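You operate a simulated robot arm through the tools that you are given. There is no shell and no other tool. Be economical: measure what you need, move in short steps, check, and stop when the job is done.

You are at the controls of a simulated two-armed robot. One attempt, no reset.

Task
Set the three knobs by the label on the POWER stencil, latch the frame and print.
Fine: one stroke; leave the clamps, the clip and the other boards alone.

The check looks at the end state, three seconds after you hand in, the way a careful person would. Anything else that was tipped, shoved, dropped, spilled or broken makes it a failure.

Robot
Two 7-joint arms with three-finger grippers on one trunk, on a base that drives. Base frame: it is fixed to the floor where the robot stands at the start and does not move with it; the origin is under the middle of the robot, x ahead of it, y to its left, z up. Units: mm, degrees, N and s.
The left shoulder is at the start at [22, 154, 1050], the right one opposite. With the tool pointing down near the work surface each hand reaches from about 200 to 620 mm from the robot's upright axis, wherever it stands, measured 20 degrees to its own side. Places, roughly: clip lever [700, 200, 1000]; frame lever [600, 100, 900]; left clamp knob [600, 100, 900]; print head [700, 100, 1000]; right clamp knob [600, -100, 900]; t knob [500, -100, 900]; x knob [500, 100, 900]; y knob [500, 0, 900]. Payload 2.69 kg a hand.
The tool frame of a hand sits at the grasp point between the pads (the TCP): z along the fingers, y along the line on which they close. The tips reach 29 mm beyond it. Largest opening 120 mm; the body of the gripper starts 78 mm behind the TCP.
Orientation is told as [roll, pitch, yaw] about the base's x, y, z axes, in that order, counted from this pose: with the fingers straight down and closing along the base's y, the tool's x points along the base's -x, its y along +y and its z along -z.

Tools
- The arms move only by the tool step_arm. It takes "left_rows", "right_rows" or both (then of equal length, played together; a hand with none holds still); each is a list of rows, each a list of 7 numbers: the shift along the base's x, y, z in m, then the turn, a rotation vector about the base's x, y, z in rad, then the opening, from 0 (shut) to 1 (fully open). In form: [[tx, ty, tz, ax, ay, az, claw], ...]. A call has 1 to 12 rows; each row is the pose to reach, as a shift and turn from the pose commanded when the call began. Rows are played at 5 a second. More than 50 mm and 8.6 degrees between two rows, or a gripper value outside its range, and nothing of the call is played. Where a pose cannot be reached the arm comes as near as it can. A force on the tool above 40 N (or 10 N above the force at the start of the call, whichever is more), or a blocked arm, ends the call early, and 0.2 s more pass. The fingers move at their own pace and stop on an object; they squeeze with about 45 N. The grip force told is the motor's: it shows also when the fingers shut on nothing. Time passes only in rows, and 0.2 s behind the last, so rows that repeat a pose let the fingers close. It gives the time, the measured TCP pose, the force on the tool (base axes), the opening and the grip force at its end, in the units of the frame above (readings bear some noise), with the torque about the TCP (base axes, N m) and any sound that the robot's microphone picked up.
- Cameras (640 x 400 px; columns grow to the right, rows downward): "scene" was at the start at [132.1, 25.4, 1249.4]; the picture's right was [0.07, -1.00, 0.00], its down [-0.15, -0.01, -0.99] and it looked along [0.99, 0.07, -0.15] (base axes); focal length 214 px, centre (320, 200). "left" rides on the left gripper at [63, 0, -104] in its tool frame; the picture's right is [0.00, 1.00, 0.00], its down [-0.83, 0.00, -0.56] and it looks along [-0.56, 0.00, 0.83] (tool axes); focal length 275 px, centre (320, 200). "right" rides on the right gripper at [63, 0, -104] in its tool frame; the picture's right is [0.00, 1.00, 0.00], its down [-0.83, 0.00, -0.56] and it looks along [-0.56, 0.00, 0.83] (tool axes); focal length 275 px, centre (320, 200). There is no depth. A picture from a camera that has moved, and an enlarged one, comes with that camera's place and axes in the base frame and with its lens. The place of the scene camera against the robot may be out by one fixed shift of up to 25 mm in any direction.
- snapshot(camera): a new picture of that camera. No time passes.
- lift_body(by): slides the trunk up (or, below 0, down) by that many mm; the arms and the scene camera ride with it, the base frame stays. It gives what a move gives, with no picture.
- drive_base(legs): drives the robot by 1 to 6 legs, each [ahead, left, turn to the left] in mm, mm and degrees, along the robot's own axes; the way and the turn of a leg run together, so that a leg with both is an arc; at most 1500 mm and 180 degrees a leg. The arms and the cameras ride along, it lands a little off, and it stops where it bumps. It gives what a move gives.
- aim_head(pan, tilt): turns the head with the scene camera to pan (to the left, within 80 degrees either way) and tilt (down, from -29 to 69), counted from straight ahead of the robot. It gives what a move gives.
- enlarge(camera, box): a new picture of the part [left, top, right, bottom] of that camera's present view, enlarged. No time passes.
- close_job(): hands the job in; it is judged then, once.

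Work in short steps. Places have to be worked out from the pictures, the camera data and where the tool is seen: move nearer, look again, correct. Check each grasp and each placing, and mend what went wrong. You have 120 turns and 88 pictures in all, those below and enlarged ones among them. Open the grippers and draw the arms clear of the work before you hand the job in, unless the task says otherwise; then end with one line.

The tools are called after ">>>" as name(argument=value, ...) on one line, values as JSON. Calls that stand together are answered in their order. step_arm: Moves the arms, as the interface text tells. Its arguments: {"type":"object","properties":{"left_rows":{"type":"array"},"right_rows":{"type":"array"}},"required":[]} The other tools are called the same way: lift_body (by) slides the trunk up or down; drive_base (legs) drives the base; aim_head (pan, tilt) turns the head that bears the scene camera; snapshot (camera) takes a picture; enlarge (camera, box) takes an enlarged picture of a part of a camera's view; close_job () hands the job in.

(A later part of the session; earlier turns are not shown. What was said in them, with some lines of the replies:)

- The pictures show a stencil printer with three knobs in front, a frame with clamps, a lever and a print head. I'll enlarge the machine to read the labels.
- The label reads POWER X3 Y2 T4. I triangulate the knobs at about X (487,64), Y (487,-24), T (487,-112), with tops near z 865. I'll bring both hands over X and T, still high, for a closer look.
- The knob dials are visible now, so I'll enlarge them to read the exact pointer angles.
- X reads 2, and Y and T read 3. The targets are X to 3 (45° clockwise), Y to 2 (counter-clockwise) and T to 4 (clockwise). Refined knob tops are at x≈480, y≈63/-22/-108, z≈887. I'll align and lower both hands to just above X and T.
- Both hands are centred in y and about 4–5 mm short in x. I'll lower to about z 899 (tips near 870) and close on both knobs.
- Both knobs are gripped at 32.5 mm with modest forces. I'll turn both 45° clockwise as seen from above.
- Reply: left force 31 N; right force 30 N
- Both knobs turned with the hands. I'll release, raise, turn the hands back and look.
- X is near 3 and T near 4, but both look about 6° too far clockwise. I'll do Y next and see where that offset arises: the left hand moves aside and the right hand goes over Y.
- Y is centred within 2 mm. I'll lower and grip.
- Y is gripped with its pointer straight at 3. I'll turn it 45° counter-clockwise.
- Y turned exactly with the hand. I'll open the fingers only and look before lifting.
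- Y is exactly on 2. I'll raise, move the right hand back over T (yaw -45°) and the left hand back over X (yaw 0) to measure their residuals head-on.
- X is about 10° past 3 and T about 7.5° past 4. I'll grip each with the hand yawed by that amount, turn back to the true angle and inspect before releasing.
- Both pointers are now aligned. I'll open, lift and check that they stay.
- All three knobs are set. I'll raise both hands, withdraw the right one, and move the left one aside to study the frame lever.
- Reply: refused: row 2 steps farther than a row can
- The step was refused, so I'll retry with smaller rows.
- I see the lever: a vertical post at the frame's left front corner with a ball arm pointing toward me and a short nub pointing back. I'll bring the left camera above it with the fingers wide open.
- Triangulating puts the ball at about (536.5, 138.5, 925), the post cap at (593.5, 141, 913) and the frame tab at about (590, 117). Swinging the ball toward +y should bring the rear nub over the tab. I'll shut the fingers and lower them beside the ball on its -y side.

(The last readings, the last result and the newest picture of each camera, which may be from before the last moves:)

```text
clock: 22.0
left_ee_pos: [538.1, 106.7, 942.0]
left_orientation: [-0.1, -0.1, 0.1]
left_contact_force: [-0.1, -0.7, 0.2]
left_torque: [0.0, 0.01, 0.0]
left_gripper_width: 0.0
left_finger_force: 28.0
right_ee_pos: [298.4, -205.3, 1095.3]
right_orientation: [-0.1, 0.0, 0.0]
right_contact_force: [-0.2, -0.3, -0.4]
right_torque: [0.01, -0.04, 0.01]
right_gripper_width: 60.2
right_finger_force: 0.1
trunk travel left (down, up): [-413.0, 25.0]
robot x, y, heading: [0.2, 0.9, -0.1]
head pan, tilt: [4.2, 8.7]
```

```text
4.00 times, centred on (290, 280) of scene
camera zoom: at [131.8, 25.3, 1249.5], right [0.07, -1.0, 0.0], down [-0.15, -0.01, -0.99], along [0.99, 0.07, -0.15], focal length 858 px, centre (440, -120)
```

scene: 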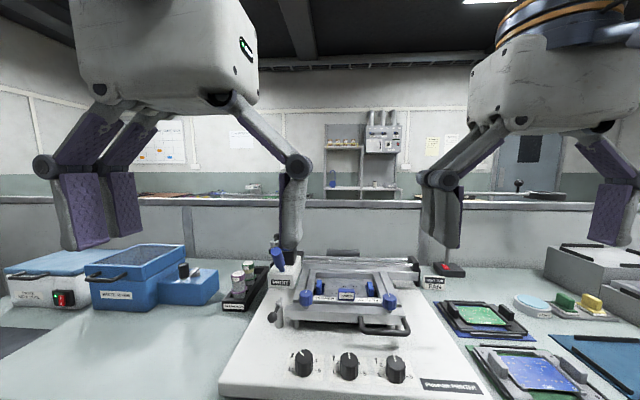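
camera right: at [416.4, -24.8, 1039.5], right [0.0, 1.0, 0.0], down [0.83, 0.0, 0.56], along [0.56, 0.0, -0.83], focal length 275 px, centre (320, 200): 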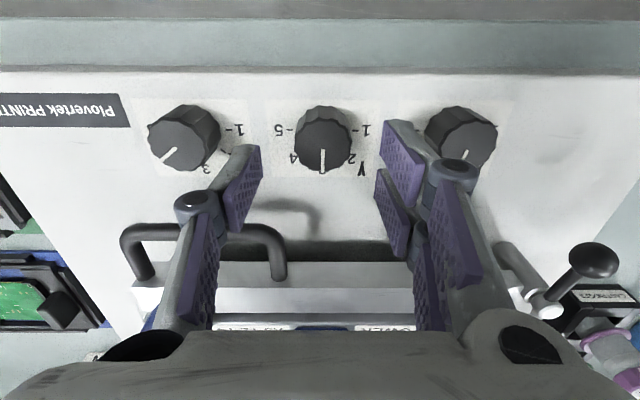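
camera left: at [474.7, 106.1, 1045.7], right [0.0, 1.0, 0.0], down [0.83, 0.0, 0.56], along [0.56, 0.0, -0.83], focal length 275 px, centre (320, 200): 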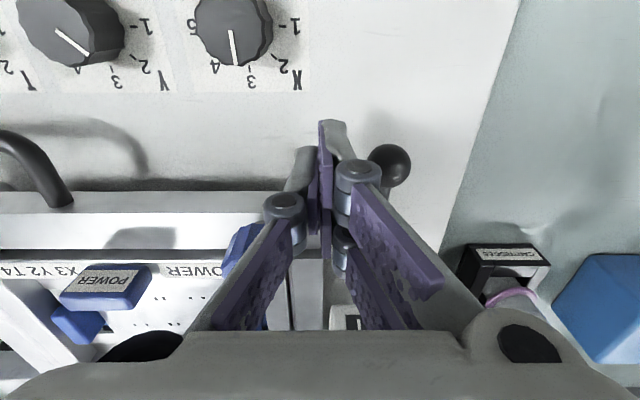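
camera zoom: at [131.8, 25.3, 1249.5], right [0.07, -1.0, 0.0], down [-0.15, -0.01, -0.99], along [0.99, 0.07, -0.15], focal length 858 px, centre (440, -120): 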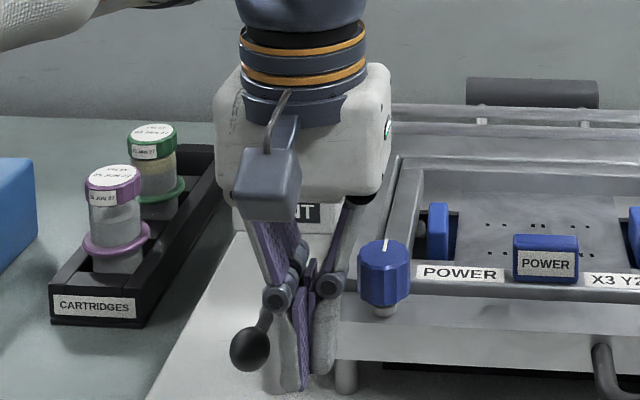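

The ball stands beside the closed fingers at matching height. I'll push it gently along its arc to about 30° and look.

>>> step_arm(left_rows=[[-0.001, 0.008, 0, 0, 0, 0, 0], [-0.002, 0.014, 0, 0, 0, 0, 0], [-0.003, 0.021, 0, 0, 0, 0, 0], [-0.0045, 0.028, 0, 0, 0, 0, 0], [-0.0045, 0.036, 0, 0, 0, 0, 0], [-0.0045, 0.043, 0, 0, 0, 0, 0]])

>>> snapshot(camera="left")

```text
clock: 23.4
left_ee_pos: [533.2, 148.7, 943.4]
left_orientation: [-0.1, -0.1, 0.1]
left_contact_force: [0.3, -0.5, 0.2]
left_torque: [0.01, -0.02, -0.04]
left_gripper_width: 0.0
left_finger_force: 28.2
right_ee_pos: [298.6, -207.4, 1095.0]
right_orientation: [0.0, 0.0, 0.0]
right_contact_force: [0.2, 1.0, -0.2]
right_torque: [0.01, 0.0, -0.01]
right_gripper_width: 60.1
right_finger_force: 0.1
trunk travel left (down, up): [-413.0, 25.0]
robot x, y, heading: [-0.8, -0.3, -0.2]
head pan, tilt: [4.2, 8.7]
```

```text
51 pictures are left
camera left: at [469.1, 149.4, 1047.7], right [0.0, 1.0, 0.0], down [0.83, 0.0, 0.56], along [0.56, 0.0, -0.83], focal length 275 px, centre (320, 200)
```

left: 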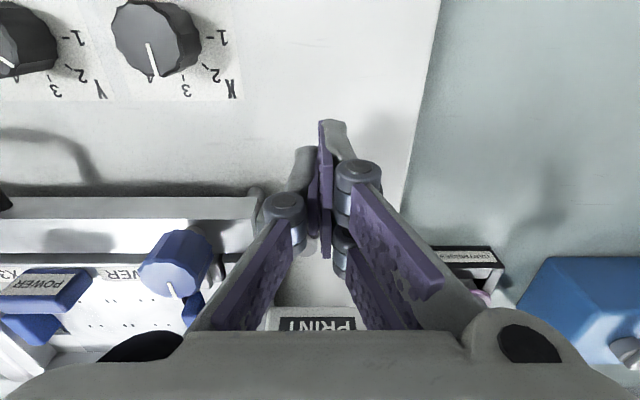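

The ball is hidden and there is no force, so I'll check with the scene camera.

>>> enlarge(camera="scene", box=[240, 230, 340, 330])

```text
4.00 times, centred on (290, 280) of scene
camera zoom: at [132.1, 25.3, 1249.4], right [0.07, -1.0, 0.0], down [-0.15, -0.01, -0.99], along [0.99, 0.07, -0.15], focal length 858 px, centre (440, -120)
```

zoom: 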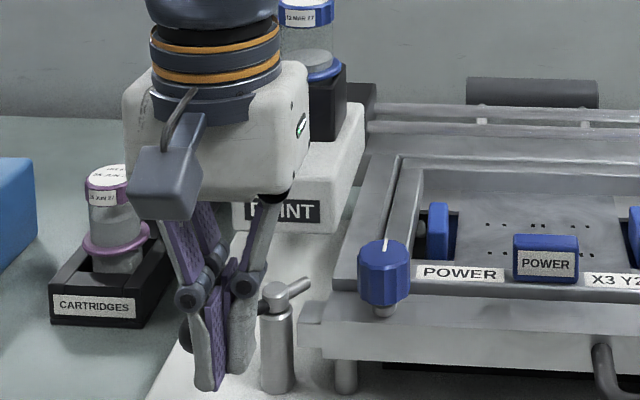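

The lever turns freely and the nub is swinging toward the frame tab. I'll continue the arc to 90°.

>>> step_arm(left_rows=[[0.001, 0.007, 0, 0, 0, 0, 0], [0.004, 0.0145, 0, 0, 0, 0, 0], [0.008, 0.022, 0, 0, 0, 0, 0], [0.013, 0.029, 0, 0, 0, 0, 0], [0.019, 0.035, 0, 0, 0, 0, 0], [0.0255, 0.04, 0, 0, 0, 0, 0], [0.033, 0.044, 0, 0, 0, 0, 0], [0.038, 0.047, 0, 0, 0, 0, 0], [0.0405, 0.0475, 0, 0, 0, 0, 0]])

>>> enlarge(camera="scene", box=[240, 230, 340, 330])

>>> snapshot(camera="left")

```text
clock: 25.1
left_ee_pos: [558.5, 190.9, 943.5]
left_orientation: [-0.4, 1.1, -0.1]
left_contact_force: [-22.1, -3.9, 6.6]
left_torque: [-0.18, 0.3, -0.07]
left_gripper_width: 0.0
left_finger_force: 28.7
right_ee_pos: [295.3, -206.5, 1096.3]
right_orientation: [0.1, -0.3, 0.0]
right_contact_force: [0.4, -1.0, -0.1]
right_torque: [-0.03, -0.01, 0.01]
right_gripper_width: 60.2
right_finger_force: 0.0
trunk travel left (down, up): [-413.0, 25.0]
robot x, y, heading: [1.8, -0.7, -0.1]
head pan, tilt: [4.2, 8.7]
stopped in row 8 (left hand): the force on the tool passed its limit at 43 N (the readings are from after the stop); the commanded pose is now the measured one
```

```text
4.00 times, centred on (290, 280) of scene
camera zoom: at [128.3, 24.9, 1250.0], right [0.07, -1.0, 0.0], down [-0.15, -0.01, -0.99], along [0.99, 0.07, -0.15], focal length 858 px, centre (440, -120)
```

zoom: 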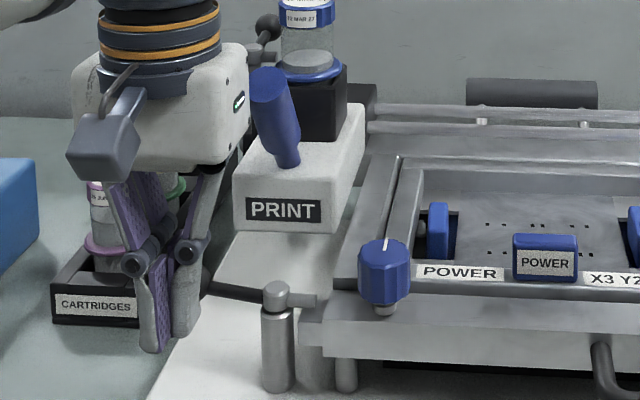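

```text
48 pictures are left
camera left: at [496.7, 191.3, 1048.4], right [0.01, 1.0, -0.01], down [0.84, 0.0, 0.54], along [0.54, -0.01, -0.84], focal length 275 px, centre (320, 200)
```

left: 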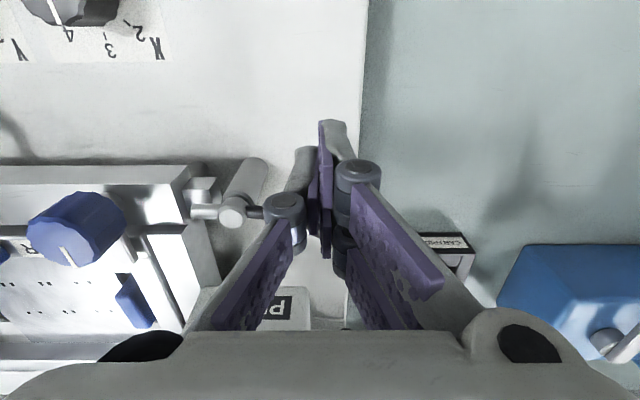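

The lever hit its stop with the nub over the frame tab. I'll back away, lift and verify.

>>> step_arm(left_rows=[[-0.02, 0, 0, 0, 0, 0, 0], [-0.045, -0.01, 0.03, 0, 0, 0, 0], [-0.045, -0.03, 0.07, 0, 0, 0, 0.5], [-0.045, -0.05, 0.09, 0, 0, 0, 1], [-0.045, -0.05, 0.09, 0, 0, 0, 1]])

>>> snapshot(camera="left")

>>> enlarge(camera="scene", box=[230, 210, 430, 330])

```text
clock: 26.3
left_ee_pos: [515.3, 141.1, 1027.2]
left_orientation: [-0.5, 1.0, -0.2]
left_contact_force: [0.0, 0.7, 0.1]
left_torque: [0.0, -0.01, 0.05]
left_gripper_width: 119.8
left_finger_force: 0.1
right_ee_pos: [297.1, -208.3, 1096.4]
right_orientation: [0.0, -0.1, 0.0]
right_contact_force: [0.2, -0.2, -0.6]
right_torque: [0.02, 0.0, -0.01]
right_gripper_width: 60.2
right_finger_force: 0.2
trunk travel left (down, up): [-413.0, 25.0]
robot x, y, heading: [-2.1, 2.4, -0.0]
head pan, tilt: [4.2, 8.7]
```

```text
47 pictures are left
camera left: at [454.1, 141.6, 1134.2], right [0.01, 1.0, -0.01], down [0.84, 0.0, 0.54], along [0.54, -0.01, -0.84], focal length 275 px, centre (320, 200)
```

left: 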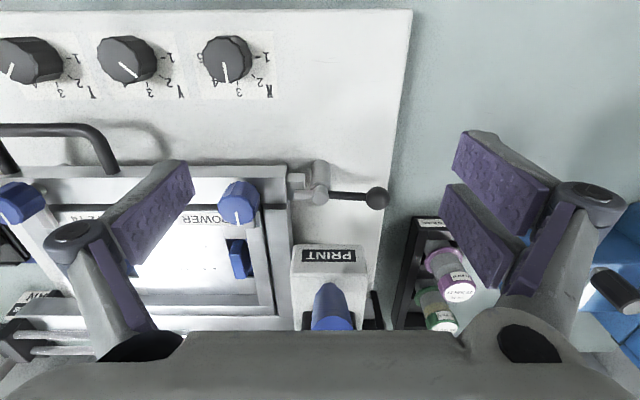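

```text
3.20 times, centred on (330, 270) of scene
camera zoom: at [131.6, 25.3, 1249.4], right [0.07, -1.0, 0.0], down [-0.15, -0.01, -0.99], along [0.99, 0.07, -0.15], focal length 686 px, centre (288, -24)
```

zoom: 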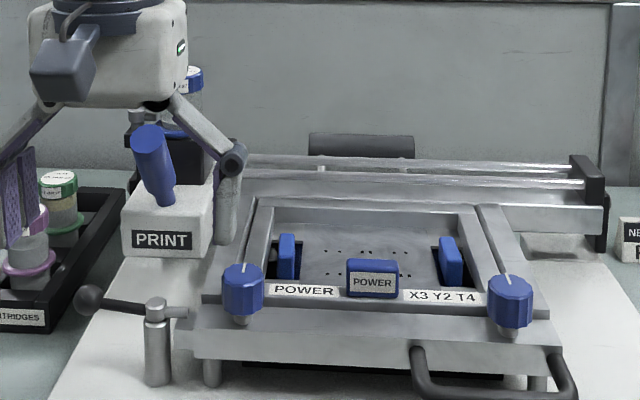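

The frame is latched, with the nub over the tab. The print handle is at about (648,145,973) to (621,150,1035), and the stroke runs along the rails toward -y, about 340 mm. That's beyond reach from here, so I'll look down at the floor clearance before driving forward and right.

>>> aim_head(pan=0, tilt=60)

>>> snapshot(camera="scene")

```text
clock: 27.5
left_ee_pos: [516.4, 139.6, 1028.9]
left_orientation: [-0.4, 0.9, -0.2]
left_contact_force: [-0.2, 0.5, -0.8]
left_torque: [0.01, -0.02, -0.02]
left_gripper_width: 119.6
left_finger_force: 0.0
right_ee_pos: [297.0, -206.1, 1096.5]
right_orientation: [0.0, 0.0, 0.0]
right_contact_force: [-0.9, -0.2, -0.6]
right_torque: [-0.01, 0.0, 0.0]
right_gripper_width: 60.2
right_finger_force: 0.0
trunk travel left (down, up): [-413.0, 25.0]
robot x, y, heading: [-0.0, 1.1, 0.1]
head pan, tilt: [0.0, 60.0]
```

```text
45 pictures are left
camera scene: at [105.6, 18.4, 1172.9], right [0.0, -1.0, 0.0], down [-0.87, 0.0, -0.5], along [0.5, 0.0, -0.87], focal length 214 px, centre (320, 200)
```

scene: 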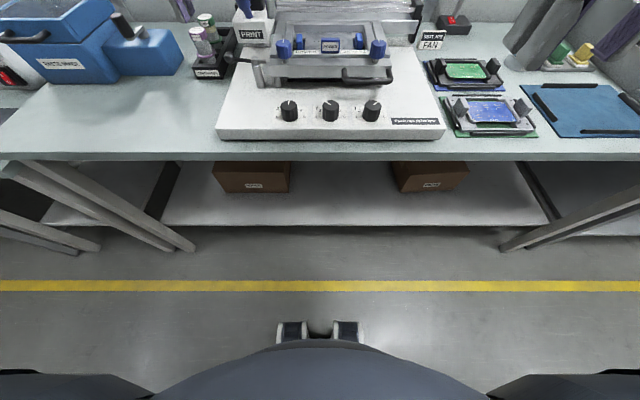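

There's ample floor clearance. I'll tuck the left hand back and up, then drive 140 mm ahead and 170 mm right so that the left arm can do the full stroke.

>>> step_arm(left_rows=[[-0.04, 0, 0.025, 0, 0, 0, 1], [-0.08, 0, 0.05, 0, 0, 0, 0.5], [-0.12, 0, 0.08, 0, 0, 0, 0], [-0.14, 0, 0.1, 0, 0, 0, 0], [-0.14, 0, 0.12, 0, 0, 0, 0]])

>>> drive_base(legs=[[0, -170, 0], [140, 0, 0]])

>>> aim_head(pan=15, tilt=25)

>>> snapshot(camera="scene")

>>> snapshot(camera="left")

```text
clock: 28.7
left_ee_pos: [376.4, 139.4, 1150.9]
left_orientation: [-0.3, 0.8, -0.1]
left_contact_force: [0.7, -0.8, -1.3]
left_torque: [0.01, 0.06, 0.0]
left_gripper_width: 0.0
left_finger_force: 29.1
right_ee_pos: [297.6, -206.1, 1096.2]
right_orientation: [-0.1, 0.0, 0.1]
right_contact_force: [-0.6, -0.8, -0.4]
right_torque: [-0.02, 0.0, -0.01]
right_gripper_width: 60.2
right_finger_force: 0.0
trunk travel left (down, up): [-413.0, 25.0]
robot x, y, heading: [-1.0, 0.4, 0.0]
head pan, tilt: [0.0, 60.0]
```

```text
clock: 31.6
left_ee_pos: [518.7, -26.7, 1149.7]
left_orientation: [-0.4, 0.9, -0.1]
left_contact_force: [0.2, -0.2, 0.7]
left_torque: [0.02, 0.03, 0.03]
left_gripper_width: 0.0
left_finger_force: 28.5
right_ee_pos: [440.9, -374.0, 1095.0]
right_orientation: [0.0, 0.0, 0.3]
right_contact_force: [-0.4, -0.6, 0.8]
right_torque: [0.0, 0.03, -0.01]
right_gripper_width: 60.1
right_finger_force: 0.0
trunk travel left (down, up): [-413.0, 25.0]
robot x, y, heading: [143.3, -168.0, 0.3]
head pan, tilt: [0.0, 60.0]
```

```text
clock: 32.6
left_ee_pos: [519.0, -25.6, 1150.4]
left_orientation: [-0.4, 0.9, 0.1]
left_contact_force: [-0.5, -0.1, 0.0]
left_torque: [0.03, 0.0, -0.02]
left_gripper_width: 0.2
left_finger_force: 28.4
right_ee_pos: [440.1, -373.4, 1095.3]
right_orientation: [0.0, 0.0, 0.3]
right_contact_force: [-0.5, -0.4, 1.1]
right_torque: [0.03, 0.01, 0.0]
right_gripper_width: 60.0
right_finger_force: 0.2
trunk travel left (down, up): [-413.0, 25.0]
robot x, y, heading: [142.7, -166.9, 0.3]
head pan, tilt: [15.0, 25.0]
```

```text
44 pictures are left
camera scene: at [269.5, -125.5, 1222.8], right [0.26, -0.97, 0.0], down [-0.41, -0.11, -0.91], along [0.87, 0.24, -0.42], focal length 214 px, centre (320, 200)
```

scene: 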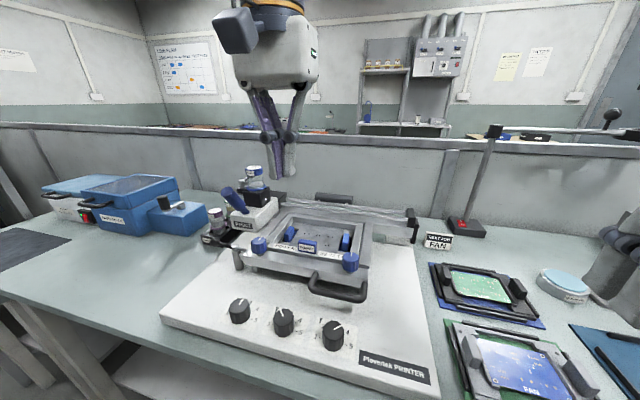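

```text
43 pictures are left
camera left: at [456.3, -25.6, 1254.9], right [0.0, 1.0, -0.01], down [0.84, 0.0, 0.54], along [0.54, -0.01, -0.84], focal length 275 px, centre (320, 200)
```

left: 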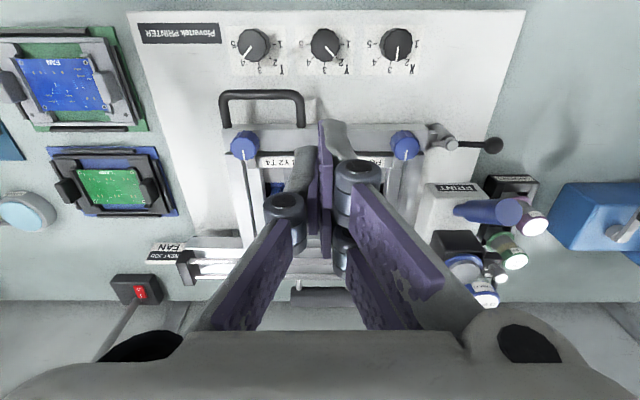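

The handle is confirmed at about (634,149) at z 1000. I'll carry the left hand over it at height with a 66 mm opening, stop above and check.

>>> step_arm(left_rows=[[0.022, 0.035, 0, 0, 0, 0, 0.3], [0.045, 0.07, 0, 0, 0, 0, 0.55], [0.068, 0.105, 0, 0, 0, 0, 0.55], [0.09, 0.14, 0, 0, 0, 0, 0.55], [0.113, 0.175, 0, 0, 0, 0, 0.55], [0.113, 0.175, -0.03, 0, 0, 0, 0.55], [0.113, 0.175, -0.055, 0, 0, 0, 0.55], [0.113, 0.175, -0.055, 0, 0, 0, 0.55]])

>>> snapshot(camera="left")

>>> enlarge(camera="scene", box=[170, 120, 370, 270])

```text
clock: 34.4
left_ee_pos: [629.7, 150.1, 1092.3]
left_orientation: [-0.4, 1.0, 0.0]
left_contact_force: [0.6, -0.9, 0.2]
left_torque: [0.03, 0.0, -0.01]
left_gripper_width: 66.1
left_finger_force: 0.0
left hand out of reach, approached as far as the arm can: row 5
right_ee_pos: [440.8, -372.5, 1096.2]
right_orientation: [-0.1, -0.1, 0.1]
right_contact_force: [1.5, -0.5, 0.1]
right_torque: [0.01, 0.01, -0.01]
right_gripper_width: 60.2
right_finger_force: 0.1
trunk travel left (down, up): [-413.0, 25.0]
robot x, y, heading: [141.7, -164.9, 0.6]
head pan, tilt: [15.0, 25.0]
```

```text
42 pictures are left
camera left: at [567.7, 149.3, 1198.9], right [0.0, 1.0, -0.01], down [0.84, 0.0, 0.54], along [0.54, -0.01, -0.84], focal length 275 px, centre (320, 200)
```

left: 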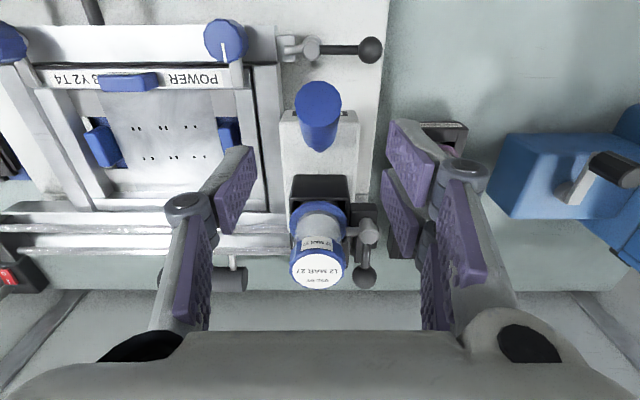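

```text
2.67 times, centred on (270, 195) of scene
camera zoom: at [269.8, -125.3, 1222.8], right [0.26, -0.97, 0.0], down [-0.41, -0.11, -0.91], along [0.87, 0.24, -0.42], focal length 572 px, centre (453, 213)
```

zoom: 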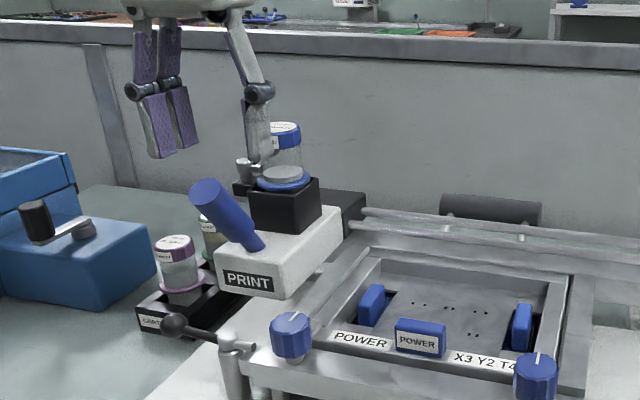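

The handle axis runs from about (603,148,1046) down to (655,147,970), centred between my fingers. I'll lower to TCP z≈1018 and check.

>>> step_arm(left_rows=[[-0.005, -0.001, -0.025, 0, 0, 0, 0.55], [-0.005, -0.001, -0.05, 0, 0, 0, 0.55], [-0.005, -0.001, -0.074, 0, 0, 0, 0.55], [-0.005, -0.001, -0.074, 0, 0, 0, 0.55]])

>>> snapshot(camera="left")

>>> enlarge(camera="scene", box=[170, 120, 370, 270])

```text
clock: 35.4
left_ee_pos: [624.9, 146.7, 1019.2]
left_orientation: [-0.4, 1.0, 0.0]
left_contact_force: [-0.1, -0.8, 0.2]
left_torque: [0.0, 0.0, -0.01]
left_gripper_width: 66.0
left_finger_force: 0.0
right_ee_pos: [439.6, -374.1, 1095.5]
right_orientation: [0.0, 0.0, 0.2]
right_contact_force: [0.7, -0.1, 1.3]
right_torque: [-0.01, -0.01, 0.02]
right_gripper_width: 60.1
right_finger_force: 0.0
trunk travel left (down, up): [-413.0, 25.0]
robot x, y, heading: [139.8, -166.0, 0.4]
head pan, tilt: [15.0, 25.0]
```

```text
40 pictures are left
camera left: at [563.8, 147.3, 1124.7], right [0.0, 1.0, -0.01], down [0.84, 0.0, 0.54], along [0.54, -0.01, -0.84], focal length 275 px, centre (320, 200)
```

left: 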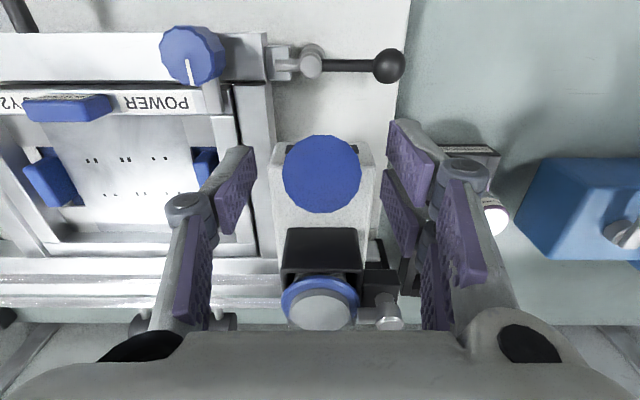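

```text
2.67 times, centred on (270, 195) of scene
camera zoom: at [269.4, -125.5, 1222.9], right [0.26, -0.97, 0.0], down [-0.41, -0.11, -0.91], along [0.87, 0.24, -0.42], focal length 572 px, centre (453, 213)
```

zoom: 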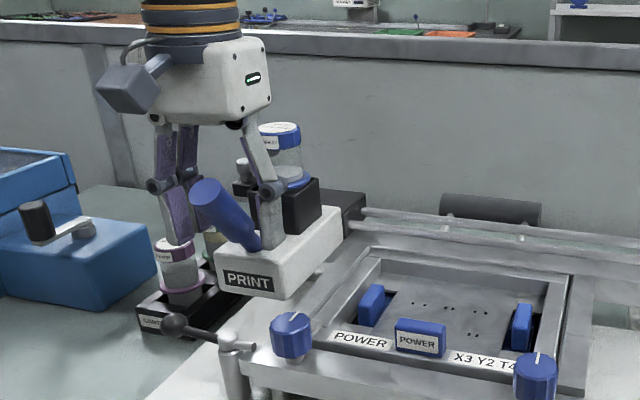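

The fingers straddle the handle. I'll close on it and push the first 40 mm toward -y.

>>> step_arm(left_rows=[[0, 0, 0, 0, 0, 0, 0.3], [0, 0, 0, 0, 0, 0, 0.15], [0, 0, 0, 0, 0, 0, 0.15], [0, -0.01, 0, 0, 0, 0, 0.15], [0, -0.02, 0, 0, 0, 0, 0.15], [0, -0.03, 0, 0, 0, 0, 0.15], [0, -0.04, 0, 0, 0, 0, 0.15]])

>>> snapshot(camera="left")

>>> enlarge(camera="scene", box=[170, 120, 420, 270])

```text
clock: 37.0
left_ee_pos: [625.4, 107.0, 1020.4]
left_orientation: [-0.5, 1.1, 0.0]
left_contact_force: [-4.0, 0.0, -7.0]
left_torque: [0.42, 0.71, 0.31]
left_gripper_width: 25.0
left_finger_force: 45.0
right_ee_pos: [440.9, -372.7, 1095.5]
right_orientation: [0.0, 0.1, 0.2]
right_contact_force: [0.1, -0.6, 0.3]
right_torque: [0.01, -0.03, 0.0]
right_gripper_width: 59.7
right_finger_force: 0.1
trunk travel left (down, up): [-413.0, 25.0]
robot x, y, heading: [143.2, -167.9, 0.2]
head pan, tilt: [15.0, 25.0]
```

```text
38 pictures are left
camera left: at [564.6, 108.5, 1125.5], right [0.0, 1.0, -0.01], down [0.84, 0.0, 0.54], along [0.54, -0.01, -0.84], focal length 275 px, centre (320, 200)
```

left: 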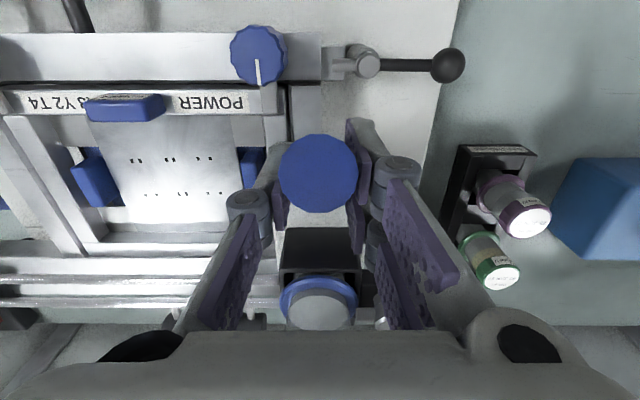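

```text
2.56 times, centred on (295, 195) of scene
camera zoom: at [269.7, -125.3, 1222.7], right [0.26, -0.97, 0.0], down [-0.41, -0.11, -0.91], along [0.87, 0.24, -0.42], focal length 549 px, centre (384, 213)
```

zoom: 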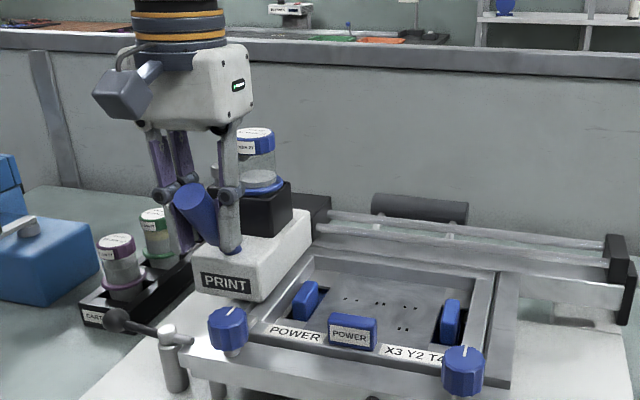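

The head slides freely with the hand. I'll continue the stroke steadily, another 228 mm.

>>> step_arm(left_rows=[[0, -0.019, 0, 0, 0, 0, 0.15], [0, -0.038, 0, 0, 0, 0, 0.15], [0, -0.057, 0, 0, 0, 0, 0.15], [0, -0.076, 0, 0, 0, 0, 0.15], [0, -0.095, 0, 0, 0, 0, 0.15], [0, -0.114, 0, 0, 0, 0, 0.15], [0, -0.133, 0, 0, 0, 0, 0.15], [0, -0.152, 0, 0, 0, 0, 0.15], [0, -0.171, 0, 0, 0, 0, 0.15], [0, -0.19, 0, 0, 0, 0, 0.15], [0, -0.209, 0, 0, 0, 0, 0.15], [0, -0.228, 0, 0, 0, 0, 0.15]])

>>> snapshot(camera="scene")

>>> snapshot(camera="left")

```text
clock: 39.6
left_ee_pos: [625.6, -122.2, 1021.4]
left_orientation: [-0.5, 0.8, 0.0]
left_contact_force: [-0.4, -2.0, -2.0]
left_torque: [0.61, -0.64, 0.33]
left_gripper_width: 25.2
left_finger_force: 45.4
right_ee_pos: [441.2, -374.1, 1096.5]
right_orientation: [-0.1, 0.0, 0.2]
right_contact_force: [0.5, -0.3, -0.9]
right_torque: [0.02, 0.0, 0.0]
right_gripper_width: 60.1
right_finger_force: 0.0
trunk travel left (down, up): [-413.0, 25.0]
robot x, y, heading: [143.9, -167.3, 0.5]
head pan, tilt: [15.0, 25.0]
```

```text
36 pictures are left
camera scene: at [269.4, -125.8, 1223.0], right [0.26, -0.97, 0.0], down [-0.41, -0.11, -0.91], along [0.87, 0.24, -0.42], focal length 214 px, centre (320, 200)
```

scene: 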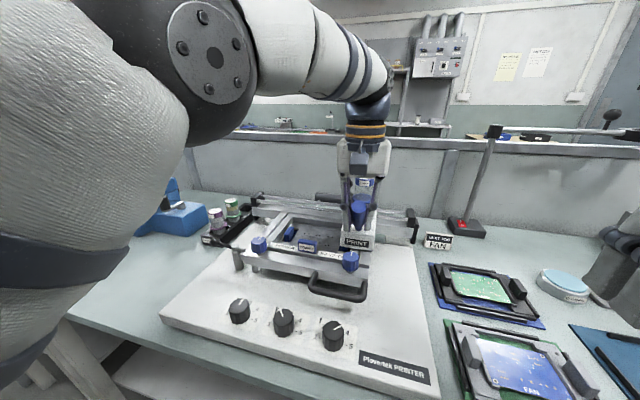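

```text
35 pictures are left
camera left: at [563.9, -120.8, 1125.6], right [0.0, 1.0, -0.01], down [0.84, 0.0, 0.54], along [0.54, -0.01, -0.84], focal length 275 px, centre (320, 200)
```

left: 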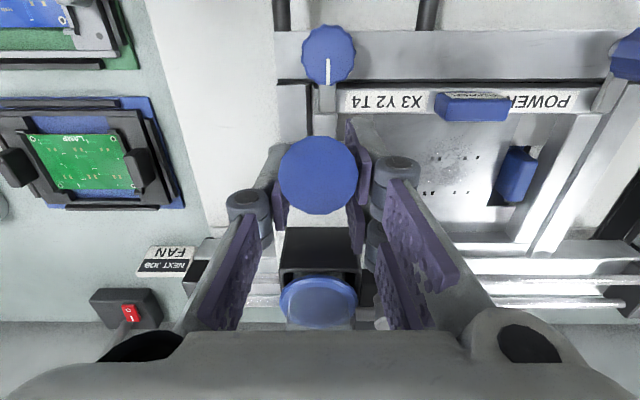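

The head is nearing the right end block. I'll proceed in small steps toward the end stop.

>>> step_arm(left_rows=[[0, -0.01, 0, 0, 0, 0, 0.15], [0, -0.02, 0, 0, 0, 0, 0.15], [0, -0.03, 0, 0, 0, 0, 0.15], [0, -0.036, 0, 0, 0, 0, 0.15], [0, -0.042, 0, 0, 0, 0, 0.15], [0, -0.048, 0, 0, 0, 0, 0.15], [0, -0.054, 0, 0, 0, 0, 0.15], [0, -0.06, 0, 0, 0, 0, 0.15], [0, -0.066, 0, 0, 0, 0, 0.15], [0, -0.072, 0, 0, 0, 0, 0.15]])

>>> snapshot(camera="left")

>>> enlarge(camera="scene", box=[230, 150, 470, 310])

```text
clock: 41.8
left_ee_pos: [626.4, -189.8, 1021.7]
left_orientation: [-0.8, 1.3, 0.3]
left_contact_force: [-9.7, 0.7, -14.0]
left_torque: [0.3, 1.12, 0.05]
left_gripper_width: 25.2
left_finger_force: 45.4
right_ee_pos: [440.3, -373.9, 1095.3]
right_orientation: [0.1, 0.0, 0.2]
right_contact_force: [0.3, 0.1, 0.4]
right_torque: [0.04, 0.02, 0.04]
right_gripper_width: 60.0
right_finger_force: 0.1
trunk travel left (down, up): [-413.0, 25.0]
robot x, y, heading: [139.9, -169.4, 0.4]
head pan, tilt: [15.0, 25.0]
```

```text
34 pictures are left
camera left: at [565.2, -188.8, 1126.9], right [0.0, 1.0, -0.01], down [0.84, 0.01, 0.54], along [0.54, -0.01, -0.84], focal length 275 px, centre (320, 200)
```

left: 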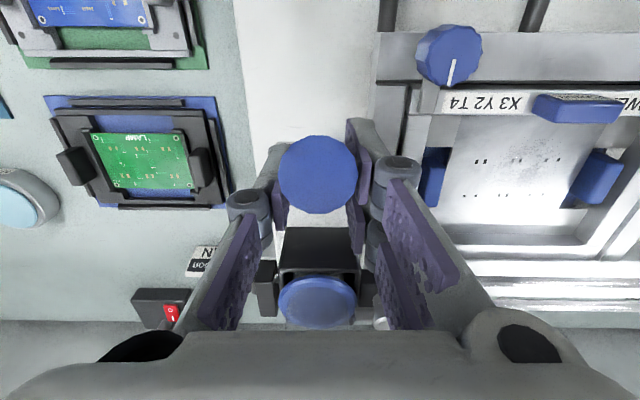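

```text
2.50 times, centred on (350, 230) of scene
camera zoom: at [269.5, -125.4, 1222.5], right [0.26, -0.97, 0.0], down [-0.41, -0.11, -0.91], along [0.87, 0.24, -0.42], focal length 536 px, centre (245, 125)
```

zoom: 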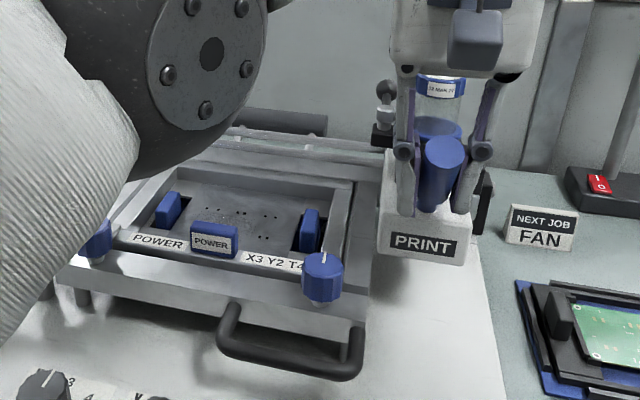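

The head is next to the end block. I'll nudge a little further to confirm the end of travel.

>>> step_arm(left_rows=[[0, -0.004, 0, 0, 0, 0, 0.15], [0, -0.008, 0, 0, 0, 0, 0.15], [0, -0.012, 0, 0, 0, 0, 0.15]])

>>> enlarge(camera="left", box=[220, 120, 420, 330])

```text
clock: 42.6
left_ee_pos: [625.7, -192.2, 1020.5]
left_orientation: [-0.4, 0.8, 1.1]
left_contact_force: [-17.0, 25.9, -2.6]
left_torque: [0.94, 1.28, 0.43]
left_gripper_width: 24.8
left_finger_force: 44.7
right_ee_pos: [439.0, -370.1, 1095.2]
right_orientation: [-0.2, -0.2, 0.2]
right_contact_force: [-0.3, -0.4, -0.2]
right_torque: [-0.01, 0.01, 0.01]
right_gripper_width: 60.1
right_finger_force: 0.0
trunk travel left (down, up): [-413.0, 25.0]
robot x, y, heading: [142.6, -166.3, 0.2]
head pan, tilt: [15.0, 25.0]
```

```text
1.90 times, centred on (320, 225) of left
camera zoom: at [564.4, -193.0, 1125.9], right [-0.01, 1.0, -0.01], down [0.84, 0.01, 0.54], along [0.54, 0.0, -0.84], focal length 524 px, centre (320, 152)
```

zoom: 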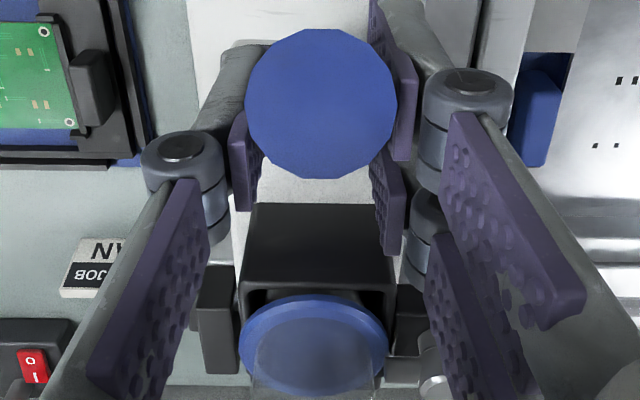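

The end stop is reached: 26 N with no more travel. I'll relax the push, open and lift straight up.

>>> step_arm(left_rows=[[0, 0.005, 0, 0, 0, 0, 0.15], [0, 0.008, 0, 0, 0, 0, 0.15], [0, 0.008, 0, 0, 0, 0, 0.35], [0, 0.008, 0, 0, 0, 0, 0.55], [0, 0.008, 0.04, 0, 0, 0, 0.55], [0, 0.008, 0.08, 0, 0, 0, 0.55], [-0.04, 0.008, 0.1, 0, 0, 0, 0.55], [-0.085, 0.008, 0.115, 0, 0, 0, 0.55], [-0.13, 0.008, 0.13, 0, 0, 0, 0.55], [-0.17, 0.02, 0.13, 0, 0, 0, 0.55]])

>>> snapshot(camera="left")

>>> snapshot(camera="scene")

```text
clock: 44.8
left_ee_pos: [453.8, -185.6, 1152.3]
left_orientation: [-0.4, 0.7, 0.0]
left_contact_force: [0.2, 0.1, 0.5]
left_torque: [0.02, -0.02, 0.01]
left_gripper_width: 66.1
left_finger_force: 0.1
left hand out of reach, approached as far as the arm can: row 5, 6, 7
right_ee_pos: [440.5, -372.5, 1095.4]
right_orientation: [-0.1, 0.0, 0.2]
right_contact_force: [0.6, 0.9, -0.5]
right_torque: [-0.03, -0.02, -0.03]
right_gripper_width: 59.9
right_finger_force: 0.1
trunk travel left (down, up): [-413.0, 25.0]
robot x, y, heading: [142.9, -170.7, 0.2]
head pan, tilt: [15.0, 25.0]
```

```text
31 pictures are left
camera left: at [391.5, -185.3, 1257.4], right [0.0, 1.0, -0.01], down [0.84, 0.0, 0.54], along [0.54, -0.01, -0.84], focal length 275 px, centre (320, 200)
```

left: 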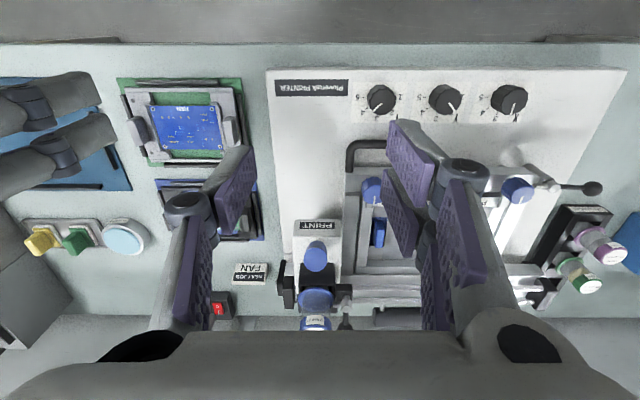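

```text
30 pictures are left
camera scene: at [269.4, -124.1, 1222.9], right [0.26, -0.96, 0.0], down [-0.41, -0.11, -0.91], along [0.87, 0.24, -0.42], focal length 214 px, centre (320, 200)
```

scene: 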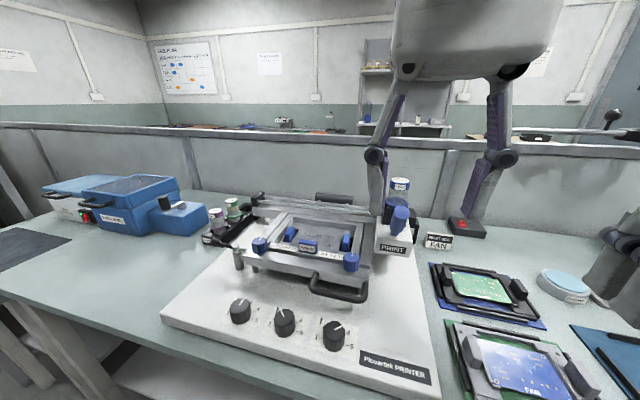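

The head rests at the right end. I'll back the arms off over open space and check the final state of the lever, stencil and knobs.

>>> step_arm(left_rows=[[-0.03, 0.03, 0, 0, 0, 0, 0.8], [-0.06, 0.07, 0, 0, 0, 0, 1], [-0.08, 0.11, 0, 0, 0, 0, 1], [-0.08, 0.15, 0, 0, 0, 0, 1]], right_rows=[[-0.03, 0, 0.02, 0, 0, 0, 0.8], [-0.06, 0, 0.04, 0, 0, 0, 1], [-0.06, 0, 0.04, 0, 0, 0, 1], [-0.06, 0, 0.04, 0, 0, 0, 1]])

>>> enlarge(camera="scene", box=[190, 180, 460, 350])

>>> snapshot(camera="left")

```text
clock: 45.8
left_ee_pos: [374.6, -35.0, 1151.8]
left_orientation: [-0.4, 0.9, -0.1]
left_contact_force: [0.1, 0.5, 0.3]
left_torque: [-0.02, 0.03, -0.01]
left_gripper_width: 119.9
left_finger_force: 0.0
right_ee_pos: [379.3, -373.9, 1136.2]
right_orientation: [-0.1, -0.1, 0.2]
right_contact_force: [0.6, 0.7, -0.1]
right_torque: [-0.01, 0.01, 0.0]
right_gripper_width: 119.9
right_finger_force: 0.0
trunk travel left (down, up): [-413.0, 25.0]
robot x, y, heading: [136.4, -170.8, 0.4]
head pan, tilt: [15.0, 25.0]
```

```text
2.35 times, centred on (325, 265) of scene
camera zoom: at [269.5, -124.7, 1222.8], right [0.26, -0.97, 0.0], down [-0.41, -0.11, -0.91], along [0.87, 0.24, -0.42], focal length 505 px, centre (308, 47)
```

zoom: 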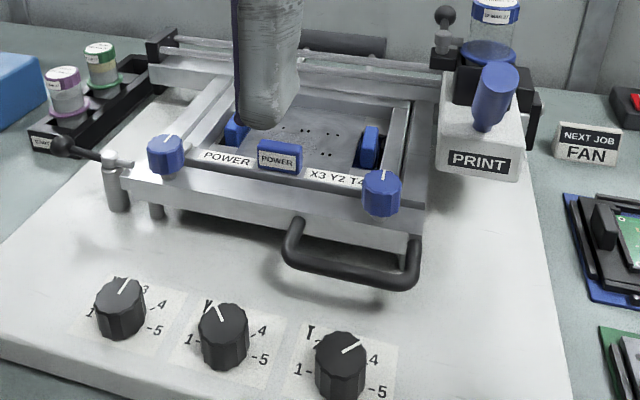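

```text
28 pictures are left
camera left: at [312.5, -34.6, 1256.6], right [0.0, 1.0, -0.01], down [0.84, 0.0, 0.54], along [0.54, -0.01, -0.84], focal length 275 px, centre (320, 200)
```

left: 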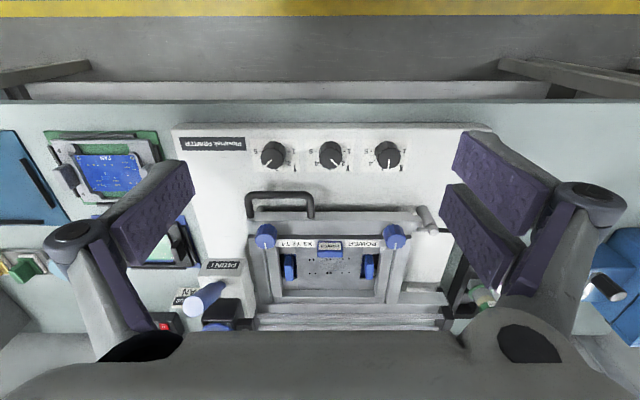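

The lever is latched and the head is at the end stop. One last close look at the knobs.

>>> enlarge(camera="left", box=[250, 130, 450, 290])

```text
2.50 times, centred on (350, 210) of left
camera zoom: at [312.5, -34.6, 1256.6], right [0.0, 1.0, -0.01], down [0.84, 0.0, 0.54], along [0.54, -0.01, -0.84], focal length 688 px, centre (245, 175)
```

zoom: 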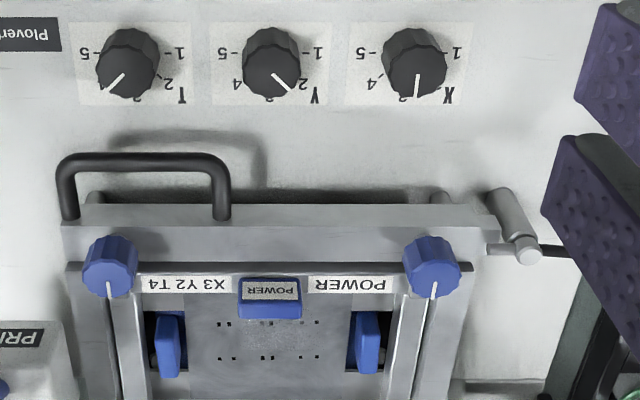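

The knobs read X3, Y2, T4, the frame is latched, the stroke is done and both arms are clear. I'll hand the job in.

>>> close_job()

```text
The job is handed in.
```

I set the knobs to X3, Y2 and T4, latched the frame, and printed with one full stroke to the right end stop. I left the clamps, the clip and the other boards alone, and both arms are clear with the grippers open.
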